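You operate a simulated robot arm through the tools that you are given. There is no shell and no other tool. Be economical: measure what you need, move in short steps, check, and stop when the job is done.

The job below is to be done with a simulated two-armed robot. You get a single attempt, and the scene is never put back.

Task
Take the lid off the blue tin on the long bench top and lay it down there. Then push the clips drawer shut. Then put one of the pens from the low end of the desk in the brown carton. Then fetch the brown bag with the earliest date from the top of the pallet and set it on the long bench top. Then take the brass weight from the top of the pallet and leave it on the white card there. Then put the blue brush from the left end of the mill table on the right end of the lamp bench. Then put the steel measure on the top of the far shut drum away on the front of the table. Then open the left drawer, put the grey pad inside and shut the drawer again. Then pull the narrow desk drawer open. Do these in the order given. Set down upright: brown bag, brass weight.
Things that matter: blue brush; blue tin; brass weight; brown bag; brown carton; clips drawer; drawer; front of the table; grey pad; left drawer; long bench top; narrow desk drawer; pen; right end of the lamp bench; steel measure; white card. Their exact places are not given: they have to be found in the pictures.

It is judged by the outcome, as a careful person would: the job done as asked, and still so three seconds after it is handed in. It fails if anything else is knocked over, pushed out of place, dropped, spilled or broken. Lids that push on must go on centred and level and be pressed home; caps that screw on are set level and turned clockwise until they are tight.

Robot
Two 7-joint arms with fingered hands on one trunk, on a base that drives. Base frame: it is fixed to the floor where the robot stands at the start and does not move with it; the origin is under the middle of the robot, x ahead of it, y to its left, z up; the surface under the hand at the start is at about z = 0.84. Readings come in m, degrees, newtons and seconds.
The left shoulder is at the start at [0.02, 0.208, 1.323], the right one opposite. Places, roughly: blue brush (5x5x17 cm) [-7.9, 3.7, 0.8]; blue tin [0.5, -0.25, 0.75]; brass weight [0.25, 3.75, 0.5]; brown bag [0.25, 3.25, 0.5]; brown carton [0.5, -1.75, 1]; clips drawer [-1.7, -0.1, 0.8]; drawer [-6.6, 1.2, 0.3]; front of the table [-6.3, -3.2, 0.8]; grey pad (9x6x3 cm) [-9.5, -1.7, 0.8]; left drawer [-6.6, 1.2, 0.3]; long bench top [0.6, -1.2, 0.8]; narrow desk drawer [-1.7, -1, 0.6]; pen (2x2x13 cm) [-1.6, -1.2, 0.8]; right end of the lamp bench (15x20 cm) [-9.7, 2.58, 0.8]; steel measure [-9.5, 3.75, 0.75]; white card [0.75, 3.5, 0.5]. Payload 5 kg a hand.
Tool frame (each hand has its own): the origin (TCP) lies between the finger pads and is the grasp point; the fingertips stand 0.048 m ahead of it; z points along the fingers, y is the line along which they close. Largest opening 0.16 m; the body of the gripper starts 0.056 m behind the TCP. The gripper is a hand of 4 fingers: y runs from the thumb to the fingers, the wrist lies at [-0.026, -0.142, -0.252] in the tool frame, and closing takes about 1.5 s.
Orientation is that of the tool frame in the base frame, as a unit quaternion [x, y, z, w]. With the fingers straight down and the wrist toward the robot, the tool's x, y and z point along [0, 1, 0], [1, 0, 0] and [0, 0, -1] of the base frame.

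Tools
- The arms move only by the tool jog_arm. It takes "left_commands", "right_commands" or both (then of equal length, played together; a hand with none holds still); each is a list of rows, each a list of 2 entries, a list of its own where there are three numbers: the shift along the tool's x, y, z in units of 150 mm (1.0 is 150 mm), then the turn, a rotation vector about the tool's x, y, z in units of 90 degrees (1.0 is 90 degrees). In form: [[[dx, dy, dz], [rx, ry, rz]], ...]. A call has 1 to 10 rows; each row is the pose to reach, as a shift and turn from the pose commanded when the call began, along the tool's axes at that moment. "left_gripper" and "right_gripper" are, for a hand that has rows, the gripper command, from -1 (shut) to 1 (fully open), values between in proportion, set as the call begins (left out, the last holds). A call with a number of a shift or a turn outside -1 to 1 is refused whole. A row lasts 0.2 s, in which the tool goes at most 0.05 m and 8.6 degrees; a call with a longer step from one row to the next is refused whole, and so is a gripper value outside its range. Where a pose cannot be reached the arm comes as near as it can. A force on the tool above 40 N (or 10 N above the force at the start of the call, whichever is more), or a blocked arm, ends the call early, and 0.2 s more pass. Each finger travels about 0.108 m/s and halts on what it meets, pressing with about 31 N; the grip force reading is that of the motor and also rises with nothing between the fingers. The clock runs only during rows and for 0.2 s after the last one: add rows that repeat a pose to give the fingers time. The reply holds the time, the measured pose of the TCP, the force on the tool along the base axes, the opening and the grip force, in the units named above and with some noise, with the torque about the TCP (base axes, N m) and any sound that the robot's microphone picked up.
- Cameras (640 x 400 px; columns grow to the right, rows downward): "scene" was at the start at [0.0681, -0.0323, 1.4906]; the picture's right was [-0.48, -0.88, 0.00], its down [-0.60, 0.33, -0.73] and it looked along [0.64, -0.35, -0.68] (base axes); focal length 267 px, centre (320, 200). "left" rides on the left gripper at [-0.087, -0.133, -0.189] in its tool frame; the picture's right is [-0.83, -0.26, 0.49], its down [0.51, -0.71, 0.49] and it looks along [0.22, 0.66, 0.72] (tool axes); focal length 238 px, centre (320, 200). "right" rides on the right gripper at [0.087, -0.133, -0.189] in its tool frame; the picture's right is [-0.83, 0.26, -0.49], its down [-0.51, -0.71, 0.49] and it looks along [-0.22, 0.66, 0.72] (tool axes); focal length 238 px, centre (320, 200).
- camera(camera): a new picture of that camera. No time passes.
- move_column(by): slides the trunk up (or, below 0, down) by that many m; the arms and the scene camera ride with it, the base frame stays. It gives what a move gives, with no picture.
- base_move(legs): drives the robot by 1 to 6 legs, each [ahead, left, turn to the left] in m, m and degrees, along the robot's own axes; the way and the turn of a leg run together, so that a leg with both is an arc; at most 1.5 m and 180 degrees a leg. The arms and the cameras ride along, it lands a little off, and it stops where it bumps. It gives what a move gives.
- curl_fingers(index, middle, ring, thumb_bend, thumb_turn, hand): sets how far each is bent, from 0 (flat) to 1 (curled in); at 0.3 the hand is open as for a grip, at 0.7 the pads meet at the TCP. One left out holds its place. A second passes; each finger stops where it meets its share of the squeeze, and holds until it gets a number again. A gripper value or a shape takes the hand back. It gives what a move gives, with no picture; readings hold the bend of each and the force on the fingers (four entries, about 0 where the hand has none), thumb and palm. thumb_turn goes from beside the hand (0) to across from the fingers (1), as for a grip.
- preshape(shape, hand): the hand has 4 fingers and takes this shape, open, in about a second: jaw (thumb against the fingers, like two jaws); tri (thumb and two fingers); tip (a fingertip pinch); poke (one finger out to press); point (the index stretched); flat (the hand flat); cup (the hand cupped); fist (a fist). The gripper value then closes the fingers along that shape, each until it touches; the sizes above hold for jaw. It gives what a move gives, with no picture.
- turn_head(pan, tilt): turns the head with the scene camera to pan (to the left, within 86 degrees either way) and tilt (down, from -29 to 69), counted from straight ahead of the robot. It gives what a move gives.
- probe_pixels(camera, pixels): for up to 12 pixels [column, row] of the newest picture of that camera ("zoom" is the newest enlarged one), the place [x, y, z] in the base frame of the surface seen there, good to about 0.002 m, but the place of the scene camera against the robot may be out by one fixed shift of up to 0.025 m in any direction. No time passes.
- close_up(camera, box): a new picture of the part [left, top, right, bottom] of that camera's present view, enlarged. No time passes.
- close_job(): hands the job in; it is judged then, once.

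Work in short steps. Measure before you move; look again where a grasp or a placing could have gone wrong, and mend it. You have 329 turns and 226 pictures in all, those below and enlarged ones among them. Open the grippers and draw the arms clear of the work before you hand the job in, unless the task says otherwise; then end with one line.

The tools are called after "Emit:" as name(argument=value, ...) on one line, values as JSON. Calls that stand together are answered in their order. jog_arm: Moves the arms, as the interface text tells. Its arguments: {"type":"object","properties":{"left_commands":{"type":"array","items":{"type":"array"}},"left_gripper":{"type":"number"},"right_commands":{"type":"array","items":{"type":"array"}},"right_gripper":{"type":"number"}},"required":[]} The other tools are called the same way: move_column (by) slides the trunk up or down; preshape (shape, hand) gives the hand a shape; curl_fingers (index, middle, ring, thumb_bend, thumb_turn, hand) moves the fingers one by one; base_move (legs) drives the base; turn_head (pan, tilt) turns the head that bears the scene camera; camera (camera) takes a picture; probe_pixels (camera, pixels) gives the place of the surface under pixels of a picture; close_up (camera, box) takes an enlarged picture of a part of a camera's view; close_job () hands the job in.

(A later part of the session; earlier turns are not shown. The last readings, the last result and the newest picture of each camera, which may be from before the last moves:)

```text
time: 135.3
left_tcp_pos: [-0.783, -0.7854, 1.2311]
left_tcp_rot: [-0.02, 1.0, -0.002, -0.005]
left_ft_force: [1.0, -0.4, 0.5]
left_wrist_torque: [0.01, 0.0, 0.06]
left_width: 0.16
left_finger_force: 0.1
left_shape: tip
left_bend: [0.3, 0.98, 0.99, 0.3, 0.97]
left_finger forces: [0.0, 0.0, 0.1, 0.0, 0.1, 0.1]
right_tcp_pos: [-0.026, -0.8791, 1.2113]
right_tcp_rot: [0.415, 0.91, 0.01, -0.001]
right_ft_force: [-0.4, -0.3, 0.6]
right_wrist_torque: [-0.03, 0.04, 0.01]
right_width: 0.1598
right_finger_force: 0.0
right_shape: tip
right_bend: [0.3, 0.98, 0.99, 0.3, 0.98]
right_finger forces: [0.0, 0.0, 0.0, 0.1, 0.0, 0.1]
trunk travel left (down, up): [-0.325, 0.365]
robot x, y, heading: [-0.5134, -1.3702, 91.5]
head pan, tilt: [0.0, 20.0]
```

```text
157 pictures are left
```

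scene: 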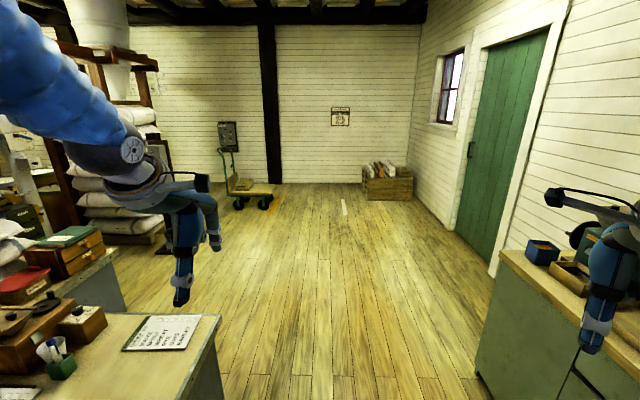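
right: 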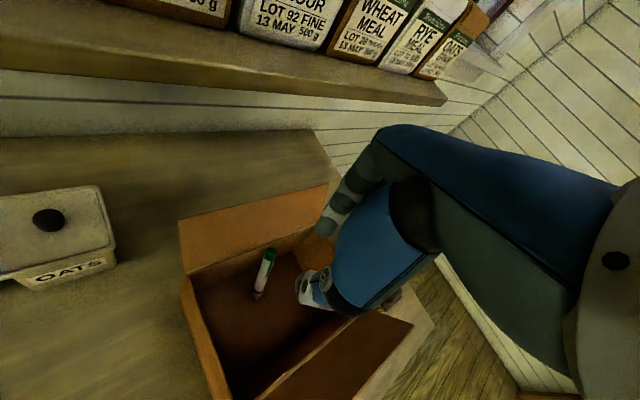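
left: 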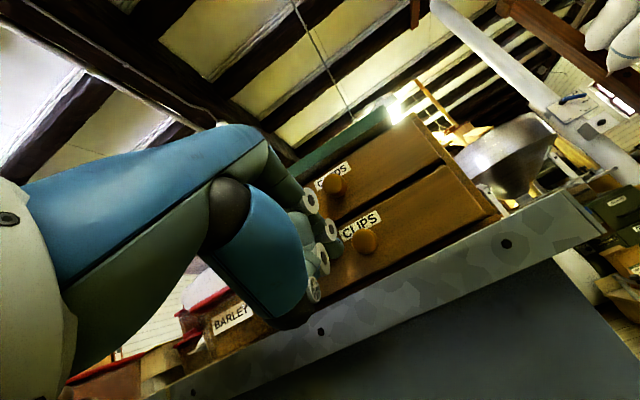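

The pallet/crate with bags is ahead at (387,182). I drive up the aisle toward it.

Emit:
base_move(legs=[[1.4, 0, -1.5], [1.3, 0, 0], [0.7, -0.6, 0]])

Emit:
turn_head(pan=0, tilt=35)

Emit:
camera(camera="scene")

```text
time: 152.8
left_tcp_pos: [-0.2208, 2.6197, 1.2313]
left_tcp_rot: [-0.02, 1.0, -0.003, -0.004]
left_ft_force: [0.0, 0.0, -0.3]
left_wrist_torque: [-0.01, 0.0, -0.02]
left_width: 0.1602
left_finger_force: 0.1
left_shape: tip
left_bend: [0.3, 0.98, 0.99, 0.3, 0.97]
left_finger forces: [0.1, 0.0, 0.0, 0.0, 0.0, 0.0]
right_tcp_pos: [0.5356, 2.5257, 1.2116]
right_tcp_rot: [0.413, 0.91, 0.01, -0.001]
right_ft_force: [0.6, -0.1, 0.4]
right_wrist_torque: [-0.02, 0.04, -0.02]
right_width: 0.1599
right_finger_force: 0.1
right_shape: tip
right_bend: [0.3, 0.98, 0.99, 0.3, 0.98]
right_finger forces: [0.0, 0.0, 0.0, 0.2, 0.0, 0.0]
trunk travel left (down, up): [-0.325, 0.365]
robot x, y, heading: [0.0462, 2.03, 91.6]
head pan, tilt: [0.0, 20.0]
```

```text
time: 153.6
left_tcp_pos: [-0.2205, 2.6203, 1.2324]
left_tcp_rot: [-0.02, 1.0, -0.002, -0.004]
left_ft_force: [0.2, -0.4, -0.2]
left_wrist_torque: [0.03, -0.02, 0.01]
left_width: 0.1601
left_finger_force: 0.0
left_shape: tip
left_bend: [0.3, 0.98, 0.99, 0.3, 0.97]
left_finger forces: [0.1, 0.0, 0.0, 0.0, 0.1, 0.0]
right_tcp_pos: [0.5341, 2.5253, 1.2117]
right_tcp_rot: [0.413, 0.91, 0.009, -0.002]
right_ft_force: [0.1, -0.2, 0.8]
right_wrist_torque: [0.01, -0.01, -0.03]
right_width: 0.1598
right_finger_force: 0.0
right_shape: tip
right_bend: [0.3, 0.98, 0.99, 0.3, 0.98]
right_finger forces: [0.1, 0.1, 0.1, 0.0, 0.1, 0.0]
trunk travel left (down, up): [-0.325, 0.365]
robot x, y, heading: [0.0512, 2.0331, 91.5]
head pan, tilt: [0.0, 35.0]
```

```text
156 pictures are left
```

scene: 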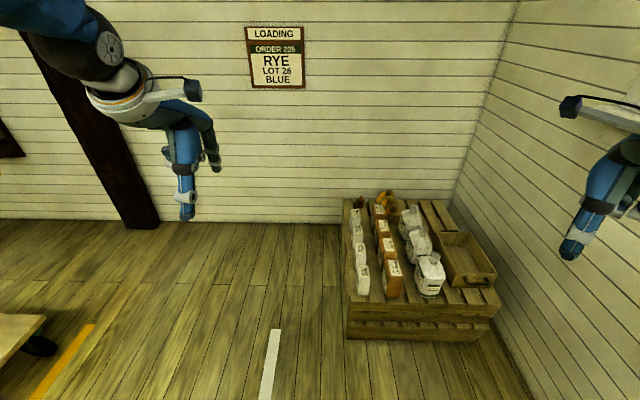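

Emit:
close_up(camera="scene", box=[330, 180, 510, 340])

Emit:
probe_pixels(camera="scene", pixels=[[361, 282], [393, 283], [385, 250], [430, 275], [387, 195], [348, 330], [350, 210], [495, 300], [465, 255], [378, 212], [380, 230]])

```text
2.50 times, centred on (420, 260) of scene
```

zoom: 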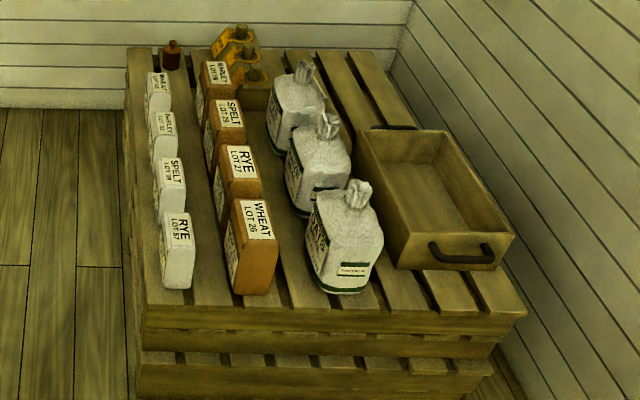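

```text
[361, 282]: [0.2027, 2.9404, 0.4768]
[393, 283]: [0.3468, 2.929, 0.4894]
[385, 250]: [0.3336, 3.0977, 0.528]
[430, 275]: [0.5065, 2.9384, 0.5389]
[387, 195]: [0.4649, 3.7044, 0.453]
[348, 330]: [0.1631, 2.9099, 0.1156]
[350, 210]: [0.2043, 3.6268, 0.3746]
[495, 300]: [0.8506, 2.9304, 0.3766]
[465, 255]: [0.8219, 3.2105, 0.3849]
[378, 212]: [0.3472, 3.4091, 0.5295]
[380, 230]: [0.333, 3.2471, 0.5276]
```

Four brown bags in a row (WHEAT nearest, then RYE, SPELT, BARLEY). I go nearer to read dates.

Emit:
base_move(legs=[[0.3, -0.3, -1.5]])

Emit:
turn_head(pan=0, tilt=45)

Emit:
camera(camera="scene")

```text
time: 156.2
left_tcp_pos: [0.0796, 2.9299, 1.2314]
left_tcp_rot: [-0.009, 1.0, -0.003, -0.005]
left_ft_force: [0.5, 0.1, -0.5]
left_wrist_torque: [-0.01, -0.01, 0.0]
left_width: 0.1596
left_finger_force: 0.0
left_shape: tip
left_bend: [0.3, 0.98, 0.99, 0.3, 0.97]
left_finger forces: [0.0, 0.0, 0.0, 0.1, 0.0, 0.0]
right_tcp_pos: [0.8328, 2.8172, 1.212]
right_tcp_rot: [0.425, 0.905, 0.01, -0.001]
right_ft_force: [1.6, 0.9, -0.5]
right_wrist_torque: [-0.05, 0.01, 0.0]
right_width: 0.1597
right_finger_force: 0.1
right_shape: tip
right_bend: [0.3, 0.98, 0.99, 0.3, 0.98]
right_finger forces: [0.1, 0.1, 0.0, 0.0, 0.0, 0.0]
trunk travel left (down, up): [-0.325, 0.365]
robot x, y, heading: [0.3339, 2.3327, 90.2]
head pan, tilt: [0.0, 35.0]
```

```text
time: 156.9
left_tcp_pos: [0.0801, 2.9285, 1.2317]
left_tcp_rot: [-0.009, 1.0, -0.003, -0.005]
left_ft_force: [0.0, -0.7, 1.1]
left_wrist_torque: [0.04, -0.01, 0.0]
left_width: 0.1595
left_finger_force: 0.0
left_shape: tip
left_bend: [0.3, 0.98, 0.99, 0.3, 0.97]
left_finger forces: [0.1, 0.0, 0.1, 0.0, 0.1, 0.1]
right_tcp_pos: [0.8344, 2.8173, 1.211]
right_tcp_rot: [0.424, 0.906, 0.01, -0.001]
right_ft_force: [-0.1, 0.1, -0.2]
right_wrist_torque: [0.07, 0.0, 0.04]
right_width: 0.1597
right_finger_force: 0.1
right_shape: tip
right_bend: [0.3, 0.98, 0.99, 0.3, 0.98]
right_finger forces: [0.0, 0.1, 0.1, 0.1, 0.1, 0.0]
trunk travel left (down, up): [-0.325, 0.365]
robot x, y, heading: [0.3355, 2.333, 89.8]
head pan, tilt: [0.0, 45.0]
```

```text
154 pictures are left
```

scene: 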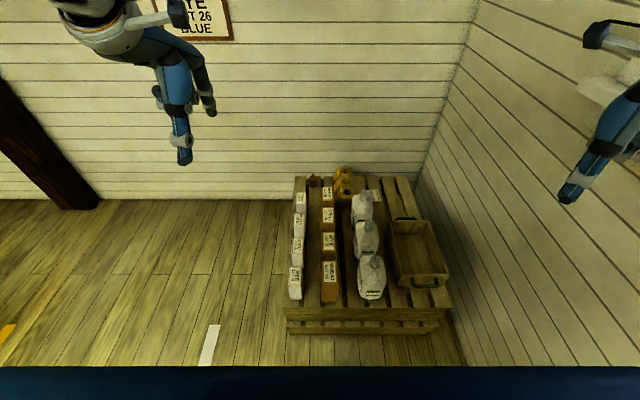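

Emit:
close_up(camera="scene", box=[285, 170, 385, 240])

Emit:
close_up(camera="scene", box=[285, 230, 385, 310])

```text
5.71 times, centred on (335, 205) of scene
```

zoom: 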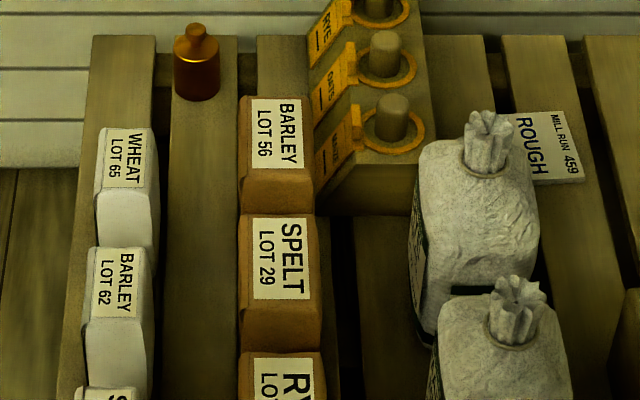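

```text
5.00 times, centred on (335, 270) of scene
```

zoom: 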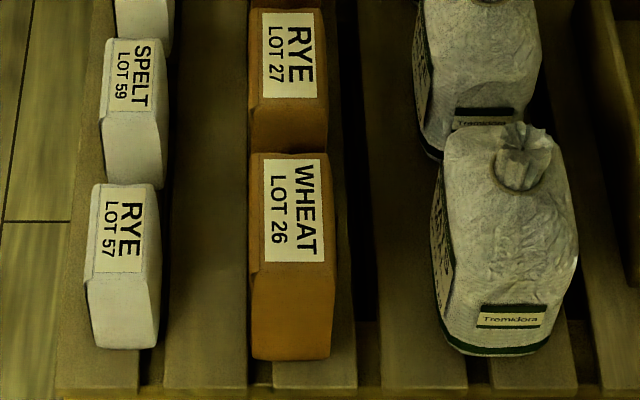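

The labels with dates face -x (left). I drive left and pan the head right to read the side faces.

Emit:
base_move(legs=[[0.3, 0.75, 0]])

Emit:
turn_head(pan=-50, tilt=40)

Emit:
camera(camera="scene")

```text
time: 161.2
left_tcp_pos: [-0.6713, 3.2262, 1.2304]
left_tcp_rot: [-0.01, 1.0, -0.003, -0.004]
left_ft_force: [0.1, -0.4, -0.3]
left_wrist_torque: [0.0, -0.05, 0.01]
left_width: 0.1597
left_finger_force: 0.0
left_shape: tip
left_bend: [0.3, 0.98, 0.99, 0.3, 0.97]
left_finger forces: [0.1, 0.1, 0.0, 0.0, 0.0, 0.1]
right_tcp_pos: [0.0831, 3.1152, 1.2119]
right_tcp_rot: [0.424, 0.905, 0.011, -0.001]
right_ft_force: [-1.3, 0.2, -0.2]
right_wrist_torque: [-0.06, -0.01, -0.02]
right_width: 0.16
right_finger_force: 0.0
right_shape: tip
right_bend: [0.3, 0.98, 0.99, 0.3, 0.98]
right_finger forces: [0.0, 0.0, 0.0, 0.1, 0.0, 0.0]
trunk travel left (down, up): [-0.325, 0.365]
robot x, y, heading: [-0.414, 2.631, 90.0]
head pan, tilt: [0.0, 45.0]
```

```text
time: 162.4
left_tcp_pos: [-0.6708, 3.2258, 1.23]
left_tcp_rot: [-0.009, 1.0, -0.003, -0.005]
left_ft_force: [0.3, -0.1, -0.5]
left_wrist_torque: [0.01, 0.03, -0.01]
left_width: 0.1598
left_finger_force: 0.1
left_shape: tip
left_bend: [0.3, 0.98, 0.99, 0.3, 0.97]
left_finger forces: [0.1, 0.0, 0.0, 0.0, 0.0, 0.0]
right_tcp_pos: [0.083, 3.1138, 1.2118]
right_tcp_rot: [0.424, 0.905, 0.01, -0.001]
right_ft_force: [0.1, 0.6, -0.3]
right_wrist_torque: [-0.03, -0.01, 0.01]
right_width: 0.1598
right_finger_force: 0.0
right_shape: tip
right_bend: [0.3, 0.98, 0.99, 0.3, 0.98]
right_finger forces: [0.0, 0.1, 0.0, 0.0, 0.0, 0.1]
trunk travel left (down, up): [-0.325, 0.365]
robot x, y, heading: [-0.4148, 2.6266, 90.1]
head pan, tilt: [-50.0, 40.0]
```

```text
151 pictures are left
```

scene: 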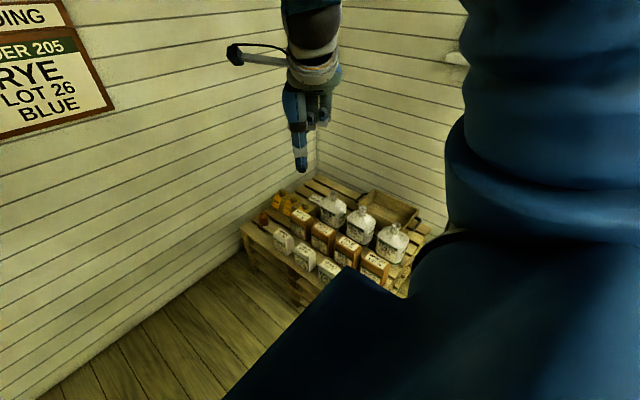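

Emit:
close_up(camera="scene", box=[255, 195, 345, 255])

Emit:
close_up(camera="scene", box=[320, 225, 410, 285])

```text
6.67 times, centred on (300, 225) of scene
```

zoom: 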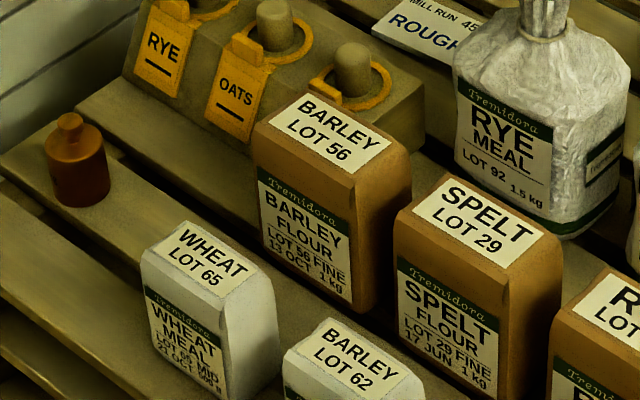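

```text
6.67 times, centred on (365, 255) of scene
```

zoom: 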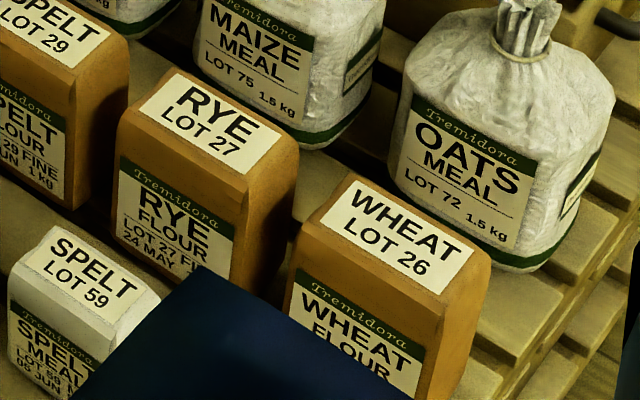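

Barley 13 Oct, spelt 17 Jun, rye 24 May; wheat's date is hidden by my body. I drive ahead 0.3 m and look.

Emit:
base_move(legs=[[0.28, 0, 0]])

Emit:
turn_head(pan=-80, tilt=45)

Emit:
camera(camera="scene")

```text
time: 164.3
left_tcp_pos: [-0.6708, 3.4989, 1.2302]
left_tcp_rot: [-0.008, 1.0, -0.003, -0.004]
left_ft_force: [-0.6, 1.4, -1.2]
left_wrist_torque: [-0.05, 0.01, 0.01]
left_width: 0.1598
left_finger_force: 0.0
left_shape: tip
left_bend: [0.3, 0.98, 0.99, 0.3, 0.97]
left_finger forces: [0.0, 0.0, 0.1, 0.1, 0.0, 0.0]
right_tcp_pos: [0.0826, 3.3856, 1.2115]
right_tcp_rot: [0.426, 0.905, 0.01, -0.002]
right_ft_force: [0.0, 1.0, -0.1]
right_wrist_torque: [-0.04, -0.02, -0.02]
right_width: 0.1597
right_finger_force: 0.0
right_shape: tip
right_bend: [0.3, 0.98, 0.99, 0.3, 0.98]
right_finger forces: [0.0, 0.1, 0.0, 0.1, 0.0, 0.0]
trunk travel left (down, up): [-0.325, 0.365]
robot x, y, heading: [-0.413, 2.901, 90.1]
head pan, tilt: [-50.0, 40.0]
```

```text
time: 165.3
left_tcp_pos: [-0.6707, 3.5003, 1.23]
left_tcp_rot: [-0.007, 1.0, -0.003, -0.004]
left_ft_force: [0.8, 0.7, -0.1]
left_wrist_torque: [-0.03, -0.04, -0.02]
left_width: 0.1602
left_finger_force: 0.0
left_shape: tip
left_bend: [0.3, 0.98, 0.99, 0.3, 0.97]
left_finger forces: [0.0, 0.0, 0.0, 0.0, 0.0, 0.0]
right_tcp_pos: [0.083, 3.3851, 1.2113]
right_tcp_rot: [0.426, 0.905, 0.011, -0.001]
right_ft_force: [-0.7, -0.9, -1.2]
right_wrist_torque: [-0.01, -0.01, -0.01]
right_width: 0.1598
right_finger_force: 0.1
right_shape: tip
right_bend: [0.3, 0.98, 0.99, 0.3, 0.98]
right_finger forces: [0.0, 0.1, 0.1, 0.0, 0.0, 0.1]
trunk travel left (down, up): [-0.325, 0.365]
robot x, y, heading: [-0.4159, 2.9034, 90.1]
head pan, tilt: [-80.0, 45.0]
```

```text
148 pictures are left
```

scene: 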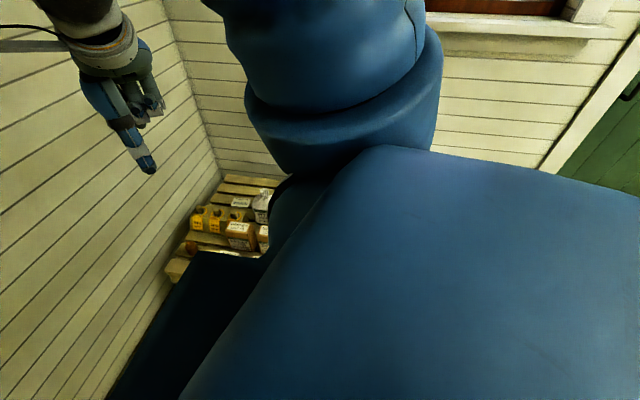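

My body blocks the view. I turn right 90° to face the pallet from the west side (+x).

Emit:
base_move(legs=[[0, 0, -90]])

Emit:
turn_head(pan=0, tilt=45)

Emit:
camera(camera="scene")

```text
time: 169.5
left_tcp_pos: [0.1841, 3.1487, 1.2312]
left_tcp_rot: [0.706, 0.708, 0.002, -0.005]
left_ft_force: [0.5, 0.5, 0.4]
left_wrist_torque: [0.04, -0.02, 0.0]
left_width: 0.16
left_finger_force: 0.1
left_shape: tip
left_bend: [0.3, 0.98, 0.99, 0.3, 0.97]
left_finger forces: [0.0, 0.0, 0.0, 0.0, 0.0, 0.0]
right_tcp_pos: [0.0594, 2.3982, 1.2106]
right_tcp_rot: [0.943, 0.332, 0.007, 0.006]
right_ft_force: [0.1, 0.7, 0.4]
right_wrist_torque: [0.02, 0.0, -0.04]
right_width: 0.1598
right_finger_force: 0.0
right_shape: tip
right_bend: [0.3, 0.98, 0.99, 0.3, 0.98]
right_finger forces: [0.1, 0.0, 0.0, 0.0, 0.0, 0.0]
trunk travel left (down, up): [-0.325, 0.365]
robot x, y, heading: [-0.4157, 2.903, -0.9]
head pan, tilt: [-80.0, 45.0]
```

```text
time: 171.1
left_tcp_pos: [0.1842, 3.1491, 1.2317]
left_tcp_rot: [0.707, 0.708, 0.001, -0.005]
left_ft_force: [-0.7, -0.7, 0.1]
left_wrist_torque: [-0.02, 0.01, -0.04]
left_width: 0.1598
left_finger_force: 0.1
left_shape: tip
left_bend: [0.3, 0.98, 0.99, 0.3, 0.97]
left_finger forces: [0.0, 0.0, 0.1, 0.0, 0.0, 0.0]
right_tcp_pos: [0.0585, 2.3969, 1.2121]
right_tcp_rot: [0.944, 0.331, 0.008, 0.006]
right_ft_force: [0.4, -0.2, 0.0]
right_wrist_torque: [0.01, 0.0, 0.02]
right_width: 0.1599
right_finger_force: 0.1
right_shape: tip
right_bend: [0.3, 0.98, 0.99, 0.3, 0.98]
right_finger forces: [0.0, 0.0, 0.0, 0.1, 0.0, 0.1]
trunk travel left (down, up): [-0.325, 0.365]
robot x, y, heading: [-0.418, 2.9006, -0.9]
head pan, tilt: [0.0, 45.0]
```

```text
147 pictures are left
```

scene: 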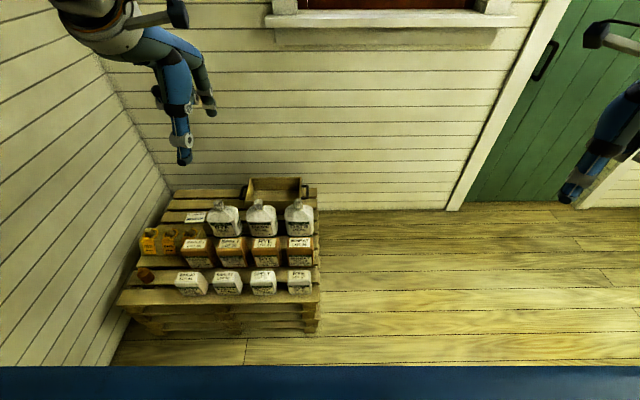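

Emit:
close_up(camera="scene", box=[120, 190, 220, 300])

Emit:
close_up(camera="scene", box=[205, 215, 325, 300])

```text
3.64 times, centred on (170, 245) of scene
```

zoom: 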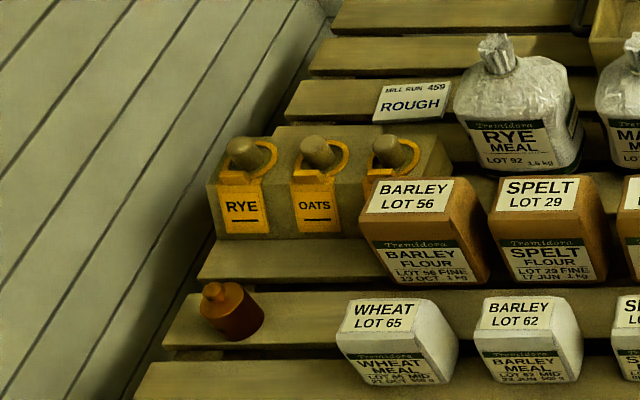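

```text
4.71 times, centred on (265, 258) of scene
```

zoom: 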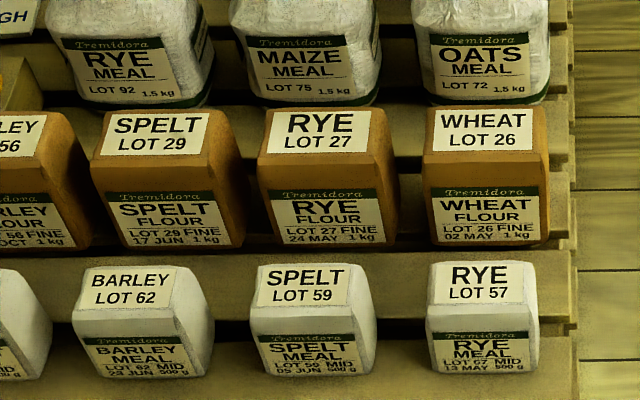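

WHEAT LOT 26, 02 MAY, is the earliest: brown bag at scene (300,252). I measure it and its neighbours.

Emit:
probe_pixels(camera="zoom", pixels=[[430, 112], [540, 112], [425, 155], [545, 155], [435, 240], [545, 240], [485, 130], [385, 150], [370, 110], [535, 270], [530, 365], [545, 85]])

Emit:
preshape(shape="jaw", hand="left")

Emit:
preshape(shape="jaw", hand="right")

Emit:
camera(camera="right")

Emit:
camera(camera="left")

```text
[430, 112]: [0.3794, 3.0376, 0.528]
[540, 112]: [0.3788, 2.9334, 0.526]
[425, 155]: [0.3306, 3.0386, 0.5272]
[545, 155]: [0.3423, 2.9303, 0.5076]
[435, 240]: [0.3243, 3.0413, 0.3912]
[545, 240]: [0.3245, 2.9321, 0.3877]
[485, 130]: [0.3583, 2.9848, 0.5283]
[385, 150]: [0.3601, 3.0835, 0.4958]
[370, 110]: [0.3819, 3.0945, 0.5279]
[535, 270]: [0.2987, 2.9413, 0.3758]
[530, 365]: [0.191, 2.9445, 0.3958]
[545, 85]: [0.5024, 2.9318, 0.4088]
```

```text
time: 172.0
left_tcp_pos: [0.1835, 3.1484, 1.2316]
left_tcp_rot: [0.707, 0.707, 0.001, -0.005]
left_ft_force: [0.2, 0.2, 0.4]
left_wrist_torque: [-0.01, 0.01, -0.01]
left_width: 0.1599
left_finger_force: 0.1
left_shape: jaw
left_bend: [0.3, 0.3, 0.3, 0.3, 0.97]
left_finger forces: [0.0, 0.0, 0.0, 0.0, 0.0, 0.0]
right_tcp_pos: [0.0591, 2.3979, 1.2121]
right_tcp_rot: [0.944, 0.331, 0.009, 0.006]
right_ft_force: [-0.3, -0.4, 0.0]
right_wrist_torque: [0.02, 0.01, -0.03]
right_width: 0.1596
right_finger_force: 0.1
right_shape: tip
right_bend: [0.3, 0.98, 0.99, 0.3, 0.98]
right_finger forces: [0.0, 0.0, 0.0, 0.1, 0.0, 0.1]
trunk travel left (down, up): [-0.325, 0.365]
robot x, y, heading: [-0.4155, 2.9017, -1.0]
head pan, tilt: [0.0, 45.0]
```

```text
time: 172.9
left_tcp_pos: [0.183, 3.1497, 1.2306]
left_tcp_rot: [0.706, 0.708, 0.001, -0.005]
left_ft_force: [0.3, 1.3, 0.0]
left_wrist_torque: [-0.03, -0.01, 0.02]
left_width: 0.16
left_finger_force: 0.0
left_shape: jaw
left_bend: [0.3, 0.3, 0.3, 0.3, 0.97]
left_finger forces: [0.0, 0.0, 0.1, 0.0, 0.1, 0.1]
right_tcp_pos: [0.059, 2.3968, 1.212]
right_tcp_rot: [0.943, 0.332, 0.008, 0.006]
right_ft_force: [-0.2, 0.0, 0.5]
right_wrist_torque: [0.0, -0.01, 0.01]
right_width: 0.1596
right_finger_force: 0.0
right_shape: jaw
right_bend: [0.3, 0.3, 0.3, 0.3, 0.98]
right_finger forces: [0.2, 0.0, 0.0, 0.1, 0.0, 0.0]
trunk travel left (down, up): [-0.325, 0.365]
robot x, y, heading: [-0.4147, 2.9031, -0.8]
head pan, tilt: [0.0, 45.0]
```

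```text
144 pictures are left
```

right: 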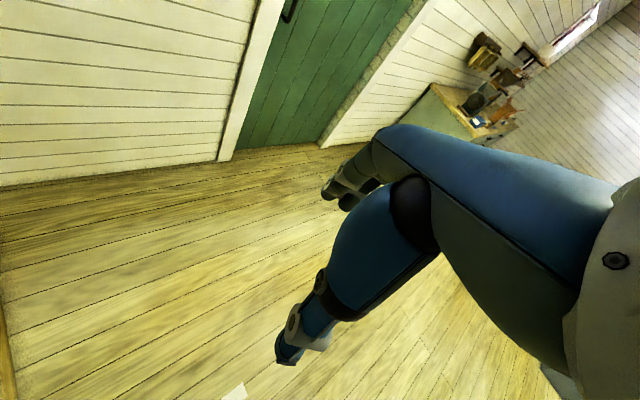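

```text
143 pictures are left
```

left: 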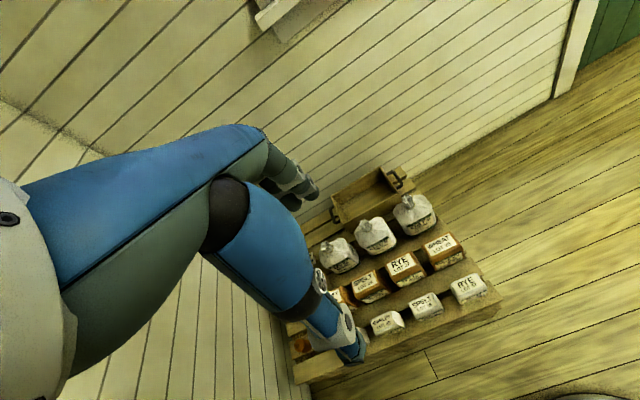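

I use the left hand (jaw, closing along x). I drive so the hand is over the bag's line and lower the trunk.

Emit:
base_move(legs=[[0.12, -0.165, 0.9]])

Emit:
move_column(by=-0.32)

Emit:
camera(camera="left")

Emit:
camera(camera="scene")

```text
time: 174.5
left_tcp_pos: [0.2987, 2.9877, 1.2306]
left_tcp_rot: [0.702, 0.712, 0.001, -0.005]
left_ft_force: [1.9, 0.7, 0.2]
left_wrist_torque: [0.05, 0.03, 0.01]
left_width: 0.1597
left_finger_force: 0.1
left_shape: jaw
left_bend: [0.3, 0.3, 0.3, 0.3, 0.97]
left_finger forces: [0.1, 0.0, 0.1, 0.0, 0.0, 0.0]
right_tcp_pos: [0.1848, 2.2357, 1.2113]
right_tcp_rot: [0.941, 0.338, 0.008, 0.006]
right_ft_force: [-0.2, -0.5, -0.3]
right_wrist_torque: [0.05, 0.05, -0.02]
right_width: 0.16
right_finger_force: 0.0
right_shape: jaw
right_bend: [0.3, 0.3, 0.3, 0.3, 0.98]
right_finger forces: [0.0, 0.0, 0.0, 0.1, 0.1, 0.0]
trunk travel left (down, up): [-0.325, 0.365]
robot x, y, heading: [-0.2969, 2.7347, -0.1]
head pan, tilt: [0.0, 45.0]
```

```text
time: 177.7
left_tcp_pos: [0.299, 2.9874, 0.9115]
left_tcp_rot: [0.702, 0.712, 0.002, -0.005]
left_ft_force: [0.2, 0.3, -0.5]
left_wrist_torque: [-0.01, -0.05, 0.0]
left_width: 0.1597
left_finger_force: 0.1
left_shape: jaw
left_bend: [0.3, 0.3, 0.3, 0.3, 0.97]
left_finger forces: [0.1, 0.0, 0.0, 0.0, 0.0, 0.0]
right_tcp_pos: [0.1846, 2.2364, 0.8923]
right_tcp_rot: [0.941, 0.338, 0.008, 0.007]
right_ft_force: [-0.7, 0.3, 0.8]
right_wrist_torque: [0.03, -0.06, 0.0]
right_width: 0.1599
right_finger_force: 0.0
right_shape: jaw
right_bend: [0.3, 0.3, 0.3, 0.3, 0.98]
right_finger forces: [0.0, 0.0, 0.0, 0.0, 0.0, 0.1]
trunk travel left (down, up): [-0.005, 0.685]
robot x, y, heading: [-0.2968, 2.736, 0.2]
head pan, tilt: [0.0, 45.0]
```

```text
142 pictures are left
```

left: 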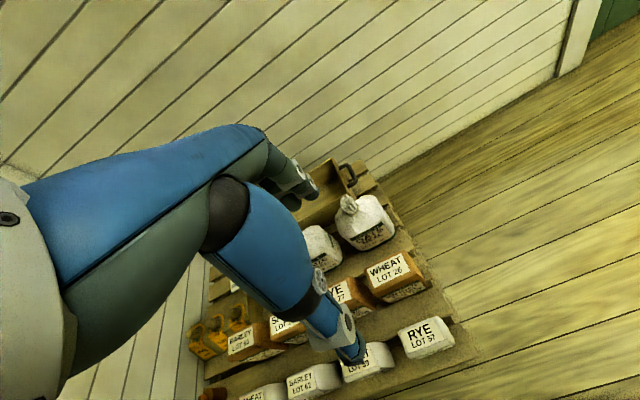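

```text
141 pictures are left
```

scene: 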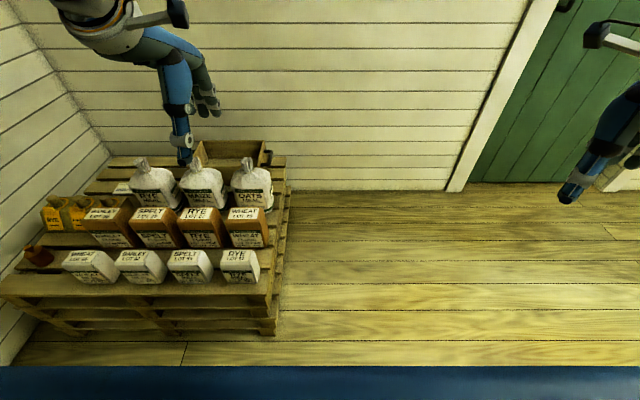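

I zoom the left camera onto the wheat bag for accurate corners.

Emit:
close_up(camera="left", box=[320, 190, 480, 380])

```text
2.11 times, centred on (400, 285) of left
```

zoom: 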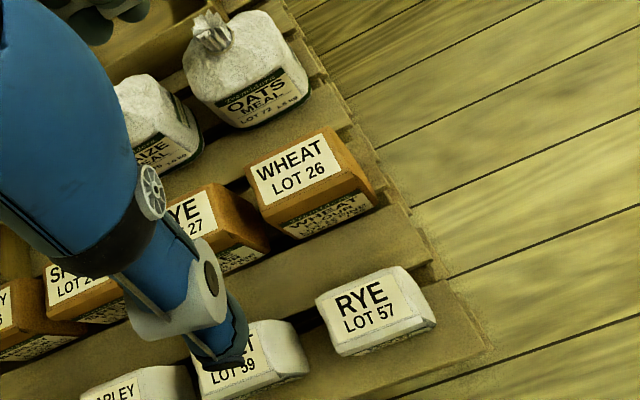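

Emit:
probe_pixels(camera="zoom", pixels=[[243, 168], [325, 130], [348, 172], [270, 208], [300, 165], [285, 232], [368, 200], [325, 210], [250, 120], [305, 100], [230, 250], [378, 275]])

```text
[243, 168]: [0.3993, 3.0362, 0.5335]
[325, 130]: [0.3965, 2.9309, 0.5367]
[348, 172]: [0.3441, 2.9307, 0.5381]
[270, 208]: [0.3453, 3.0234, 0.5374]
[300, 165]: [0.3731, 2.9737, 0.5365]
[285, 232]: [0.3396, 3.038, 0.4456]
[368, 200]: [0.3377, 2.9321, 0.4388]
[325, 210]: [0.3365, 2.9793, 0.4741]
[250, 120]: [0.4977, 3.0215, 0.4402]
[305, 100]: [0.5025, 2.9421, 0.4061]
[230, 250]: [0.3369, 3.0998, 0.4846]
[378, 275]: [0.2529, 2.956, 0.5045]
```

Bag: x 0.338–0.405, y 2.928–3.038, z 0.394–0.537. I move over it and descend in stages with a 0.12 opening.

Emit:
jog_arm(left_commands=[[[-0.01, 0.24, 0], [0, 0, 0]], [[-0.03, 0.48, 0.1], [0, 0, 0]], [[-0.03, 0.48, 0.4], [0, 0, 0]], [[-0.03, 0.48, 0.7], [0, 0, 0]], [[-0.03, 0.48, 1], [0, 0, 0]], [[-0.03, 0.48, 1], [0, 0, 0]]], left_gripper=0.5)

Emit:
jog_arm(left_commands=[[[0, 0, 0.3], [0, 0, 0]], [[0, 0, 0.6], [0, 0, 0]], [[0, 0, 0.8], [0, 0, 0]], [[0, 0, 0.8], [0, 0, 0]]])

Emit:
camera(camera="left")

Emit:
close_up(camera="scene", box=[140, 60, 320, 300])

```text
time: 179.1
left_tcp_pos: [0.3699, 2.9859, 0.7592]
left_tcp_rot: [0.702, 0.712, 0.001, -0.005]
left_ft_force: [-0.3, 0.4, -1.3]
left_wrist_torque: [-0.02, -0.02, 0.02]
left_width: 0.1202
left_finger_force: 0.0
left_shape: jaw
left_bend: [0.26, 0.36, 0.33, 0.55, 0.99]
left_finger forces: [0.0, 0.1, 0.0, 0.0, 0.1, 0.0]
right_tcp_pos: [0.1831, 2.2352, 0.8924]
right_tcp_rot: [0.941, 0.338, 0.009, 0.006]
right_ft_force: [-0.5, -0.2, 0.2]
right_wrist_torque: [-0.05, 0.02, 0.01]
right_width: 0.1598
right_finger_force: 0.1
right_shape: jaw
right_bend: [0.3, 0.3, 0.3, 0.3, 0.98]
right_finger forces: [0.0, 0.0, 0.0, 0.0, 0.0, 0.0]
trunk travel left (down, up): [-0.005, 0.685]
robot x, y, heading: [-0.297, 2.731, -0.1]
head pan, tilt: [0.0, 45.0]
```

```text
time: 180.1
left_tcp_pos: [0.3689, 2.9868, 0.6406]
left_tcp_rot: [0.702, 0.712, 0.002, -0.006]
left_ft_force: [0.1, -0.2, 1.1]
left_wrist_torque: [-0.03, -0.02, 0.04]
left_width: 0.1202
left_finger_force: 0.0
left_shape: jaw
left_bend: [0.26, 0.36, 0.33, 0.55, 0.99]
left_finger forces: [0.1, 0.0, 0.0, 0.0, 0.0, 0.0]
right_tcp_pos: [0.1826, 2.2361, 0.8908]
right_tcp_rot: [0.941, 0.338, 0.008, 0.007]
right_ft_force: [-0.5, -0.4, -0.8]
right_wrist_torque: [0.01, 0.01, -0.01]
right_width: 0.1598
right_finger_force: 0.1
right_shape: jaw
right_bend: [0.3, 0.3, 0.3, 0.3, 0.98]
right_finger forces: [0.0, 0.1, 0.0, 0.0, 0.0, 0.0]
trunk travel left (down, up): [-0.005, 0.685]
robot x, y, heading: [-0.2996, 2.7348, -0.3]
head pan, tilt: [0.0, 45.0]
```

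```text
139 pictures are left
```

left: 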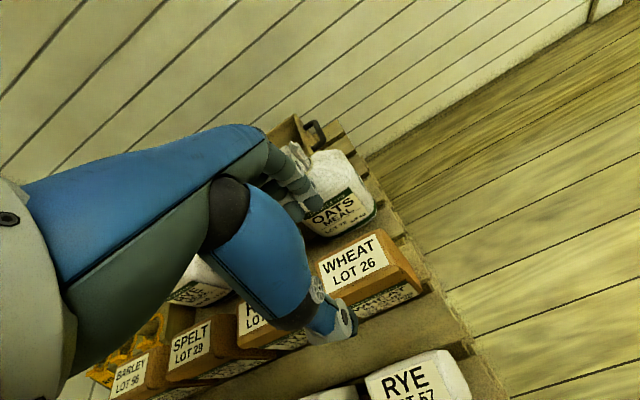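

```text
1.67 times, centred on (230, 180) of scene
```

zoom: 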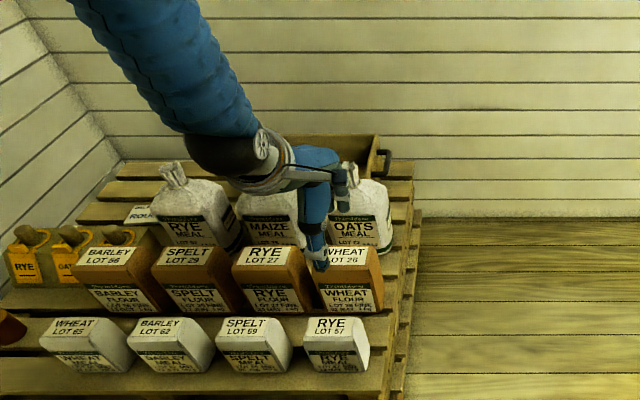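

Emit:
probe_pixels(camera="left", pixels=[[300, 180], [310, 200], [275, 160], [330, 165], [320, 190], [345, 205], [350, 320], [335, 290], [310, 165]])

Emit:
probe_pixels(camera="scene", pixels=[[243, 165], [240, 178], [237, 165], [229, 215], [255, 185], [248, 160]])

```text
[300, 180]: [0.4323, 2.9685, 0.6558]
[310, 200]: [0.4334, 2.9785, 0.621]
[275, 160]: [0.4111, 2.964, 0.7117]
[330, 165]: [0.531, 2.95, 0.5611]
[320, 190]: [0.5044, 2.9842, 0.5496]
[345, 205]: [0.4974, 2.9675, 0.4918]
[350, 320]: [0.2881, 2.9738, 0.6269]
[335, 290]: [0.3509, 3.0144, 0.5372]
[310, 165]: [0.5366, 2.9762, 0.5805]
```

```text
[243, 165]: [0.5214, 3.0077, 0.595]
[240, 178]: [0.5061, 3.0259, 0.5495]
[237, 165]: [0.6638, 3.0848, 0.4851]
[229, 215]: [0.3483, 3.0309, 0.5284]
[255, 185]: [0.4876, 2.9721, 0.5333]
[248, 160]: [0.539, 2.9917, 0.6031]
```

Clearances are fine. I descend the remaining 0.15 m and close.

Emit:
jog_arm(left_commands=[[[0, 0, 0.25], [0, 0, 0]], [[0, 0, 0.5], [0, 0, 0]], [[0, 0, 0.75], [0, 0, 0]], [[0, 0.01, 1], [0, 0, 0]], [[0, 0.01, 1], [0, 0, 0]]])

Emit:
jog_arm(left_commands=[[[0, 0, 0], [0, 0, 0]], [[0, 0, 0], [0, 0, 0]], [[0, 0, 0], [0, 0, 0]], [[0, 0, 0], [0, 0, 0]], [[0, 0, 0], [0, 0, 0]]], left_gripper=-1)

Emit:
camera(camera="left")

```text
time: 181.2
left_tcp_pos: [0.3688, 2.9873, 0.4889]
left_tcp_rot: [0.702, 0.712, 0.001, -0.005]
left_ft_force: [-0.4, 0.2, 0.8]
left_wrist_torque: [0.0, 0.0, -0.03]
left_width: 0.1202
left_finger_force: 0.0
left_shape: jaw
left_bend: [0.26, 0.36, 0.33, 0.55, 0.99]
left_finger forces: [0.1, 0.0, 0.0, 0.0, 0.1, 0.0]
right_tcp_pos: [0.1834, 2.2365, 0.8915]
right_tcp_rot: [0.941, 0.337, 0.008, 0.006]
right_ft_force: [-0.2, -0.1, 0.9]
right_wrist_torque: [0.0, -0.01, -0.03]
right_width: 0.1599
right_finger_force: 0.0
right_shape: jaw
right_bend: [0.3, 0.3, 0.3, 0.3, 0.98]
right_finger forces: [0.1, 0.1, 0.0, 0.1, 0.0, 0.0]
trunk travel left (down, up): [-0.005, 0.685]
robot x, y, heading: [-0.2942, 2.7331, -0.1]
head pan, tilt: [0.0, 45.0]
```

```text
time: 182.4
left_tcp_pos: [0.3697, 2.9878, 0.4876]
left_tcp_rot: [0.702, 0.712, 0.002, -0.006]
left_ft_force: [0.1, -0.6, 0.5]
left_wrist_torque: [0.0, 0.02, -0.22]
left_width: 0.0644
left_finger_force: 30.5
left_shape: jaw
left_bend: [0.74, 0.47, 0.44, 0.73, 1.0]
left_finger forces: [15.6, 8.2, 3.8, 0.0, 27.8, 0.0]
right_tcp_pos: [0.1833, 2.237, 0.8904]
right_tcp_rot: [0.941, 0.337, 0.008, 0.007]
right_ft_force: [-0.7, 0.2, 0.3]
right_wrist_torque: [0.02, 0.0, 0.02]
right_width: 0.1598
right_finger_force: 0.1
right_shape: jaw
right_bend: [0.3, 0.3, 0.3, 0.3, 0.98]
right_finger forces: [0.1, 0.0, 0.1, 0.1, 0.1, 0.0]
trunk travel left (down, up): [-0.005, 0.685]
robot x, y, heading: [-0.2941, 2.737, -0.0]
head pan, tilt: [0.0, 45.0]
```

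```text
137 pictures are left
```

left: 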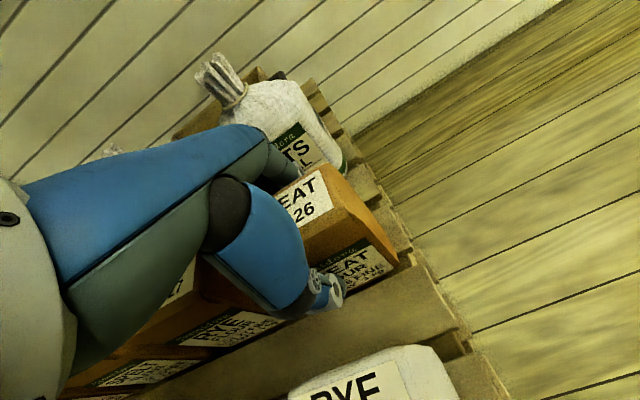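

Gripped (0.064 wide, 28 N). I lift with the trunk and look.

Emit:
move_column(by=0.25)

Emit:
camera(camera="left")

Emit:
camera(camera="scene")

```text
time: 185.0
left_tcp_pos: [0.3689, 2.9875, 0.7365]
left_tcp_rot: [0.702, 0.712, 0.0, -0.006]
left_ft_force: [-0.1, -0.4, -9.8]
left_wrist_torque: [0.07, 0.02, 0.02]
left_width: 0.0646
left_finger_force: 31.1
left_shape: jaw
left_bend: [0.74, 0.47, 0.45, 0.73, 1.0]
left_finger forces: [15.8, 7.9, 3.8, 0.0, 27.7, 0.0]
right_tcp_pos: [0.1845, 2.2359, 1.1417]
right_tcp_rot: [0.941, 0.338, 0.007, 0.006]
right_ft_force: [0.0, 0.8, -0.5]
right_wrist_torque: [0.01, 0.01, 0.03]
right_width: 0.1598
right_finger_force: 0.1
right_shape: jaw
right_bend: [0.3, 0.3, 0.3, 0.3, 0.98]
right_finger forces: [0.0, 0.0, 0.0, 0.0, 0.0, 0.0]
trunk travel left (down, up): [-0.255, 0.435]
robot x, y, heading: [-0.3007, 2.7391, -0.2]
head pan, tilt: [0.0, 45.0]
```

```text
136 pictures are left
```

left: 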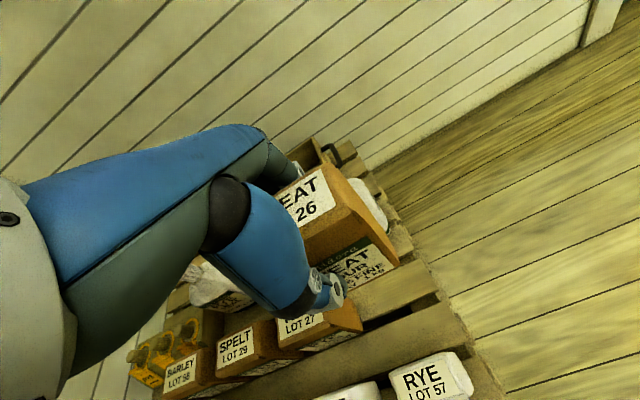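

```text
135 pictures are left
```

scene: 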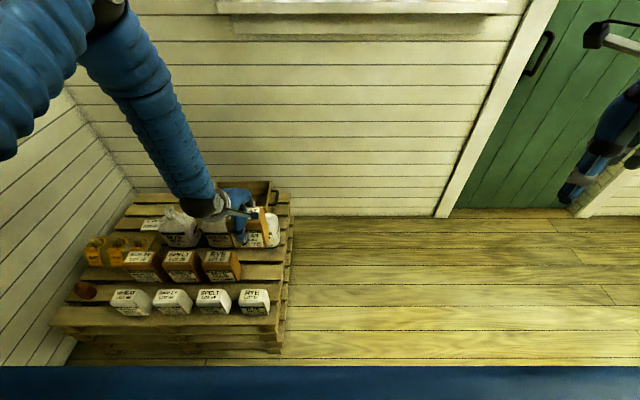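

The bag hangs upright (1 kg). I raise the trunk, back off a little and drive along to the long bench.

Emit:
move_column(by=0.33)

Emit:
base_move(legs=[[-0.13, 0, 0], [0, -1.4, 0], [0, -1.4, 0], [0, -1.3, 0]])

Emit:
turn_head(pan=0, tilt=40)

Emit:
camera(camera="scene")

```text
time: 188.3
left_tcp_pos: [0.3708, 2.988, 1.0677]
left_tcp_rot: [0.702, 0.712, 0.0, -0.005]
left_ft_force: [-0.6, 0.5, -10.0]
left_wrist_torque: [0.12, 0.04, 0.01]
left_width: 0.0642
left_finger_force: 31.6
left_shape: jaw
left_bend: [0.74, 0.47, 0.45, 0.73, 1.0]
left_finger forces: [16.0, 8.0, 3.9, 0.0, 27.7, 0.0]
right_tcp_pos: [0.1842, 2.236, 1.4719]
right_tcp_rot: [0.941, 0.339, 0.008, 0.007]
right_ft_force: [-0.3, -0.9, 0.4]
right_wrist_torque: [-0.02, 0.01, 0.0]
right_width: 0.1597
right_finger_force: 0.0
right_shape: jaw
right_bend: [0.3, 0.3, 0.3, 0.3, 0.98]
right_finger forces: [0.0, 0.0, 0.1, 0.0, 0.0, 0.0]
trunk travel left (down, up): [-0.585, 0.105]
robot x, y, heading: [-0.2956, 2.7361, -0.2]
head pan, tilt: [0.0, 45.0]
```

```text
time: 208.8
left_tcp_pos: [0.1754, -1.1153, 1.0681]
left_tcp_rot: [0.713, 0.701, 0.002, -0.005]
left_ft_force: [0.7, -0.4, -10.8]
left_wrist_torque: [0.1, 0.04, -0.03]
left_width: 0.0642
left_finger_force: 31.4
left_shape: jaw
left_bend: [0.74, 0.47, 0.45, 0.73, 1.0]
left_finger forces: [16.2, 8.1, 3.9, 0.0, 27.9, 0.0]
right_tcp_pos: [-0.035, -1.8611, 1.4716]
right_tcp_rot: [0.947, 0.321, 0.007, 0.007]
right_ft_force: [0.6, -0.7, -0.3]
right_wrist_torque: [-0.02, -0.02, 0.03]
right_width: 0.16
right_finger_force: 0.0
right_shape: jaw
right_bend: [0.3, 0.3, 0.3, 0.3, 0.98]
right_finger forces: [0.0, 0.0, 0.0, 0.0, 0.0, 0.0]
trunk travel left (down, up): [-0.585, 0.105]
robot x, y, heading: [-0.5008, -1.3467, -1.9]
head pan, tilt: [0.0, 45.0]
```

```text
time: 209.4
left_tcp_pos: [0.1759, -1.1166, 1.068]
left_tcp_rot: [0.714, 0.7, 0.001, -0.007]
left_ft_force: [-0.2, -0.3, -9.9]
left_wrist_torque: [0.14, 0.04, 0.01]
left_width: 0.0643
left_finger_force: 31.1
left_shape: jaw
left_bend: [0.74, 0.47, 0.45, 0.73, 1.0]
left_finger forces: [16.2, 7.9, 4.0, 0.1, 28.1, 0.0]
right_tcp_pos: [-0.0341, -1.8625, 1.4715]
right_tcp_rot: [0.946, 0.323, 0.008, 0.006]
right_ft_force: [0.1, 0.5, 0.0]
right_wrist_torque: [0.04, -0.03, 0.04]
right_width: 0.1597
right_finger_force: 0.1
right_shape: jaw
right_bend: [0.3, 0.3, 0.3, 0.3, 0.98]
right_finger forces: [0.0, 0.1, 0.0, 0.0, 0.0, 0.0]
trunk travel left (down, up): [-0.585, 0.105]
robot x, y, heading: [-0.504, -1.3464, -2.2]
head pan, tilt: [0.0, 40.0]
```

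```text
134 pictures are left
```

scene: 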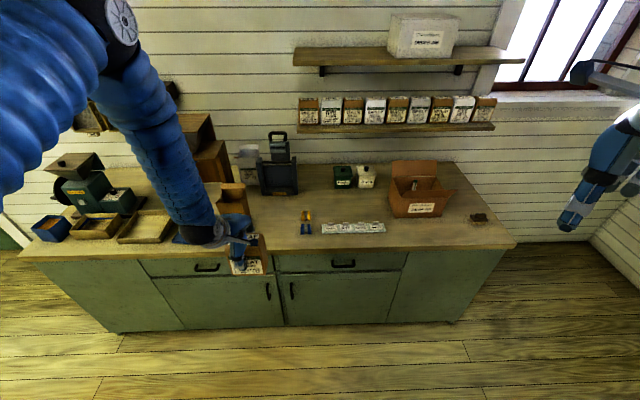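

I look closer at the free strip between the open paper carton and the clips.

Emit:
close_up(camera="scene", box=[190, 130, 410, 290])

Emit:
probe_pixels(camera="scene", pixels=[[280, 225], [285, 240], [300, 205], [320, 205], [305, 230], [298, 193], [265, 195], [340, 210], [270, 240], [390, 232]])

```text
2.50 times, centred on (300, 210) of scene
```

zoom: 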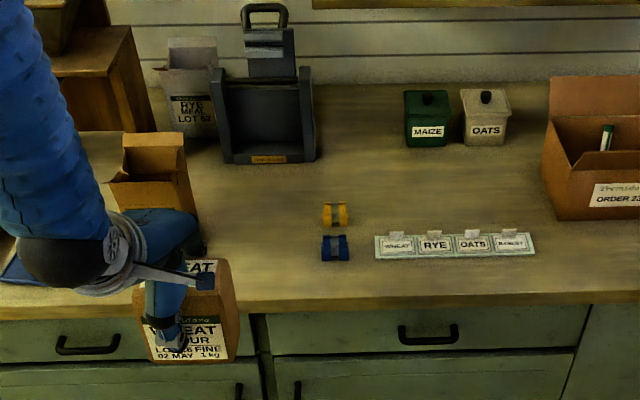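

```text
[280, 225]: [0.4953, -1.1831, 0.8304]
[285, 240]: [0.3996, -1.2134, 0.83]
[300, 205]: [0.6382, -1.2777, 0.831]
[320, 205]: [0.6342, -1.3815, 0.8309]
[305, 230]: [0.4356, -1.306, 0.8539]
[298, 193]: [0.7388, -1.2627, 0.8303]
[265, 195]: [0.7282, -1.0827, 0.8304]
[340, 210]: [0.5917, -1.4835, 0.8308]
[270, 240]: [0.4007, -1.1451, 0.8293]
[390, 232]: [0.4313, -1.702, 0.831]
```

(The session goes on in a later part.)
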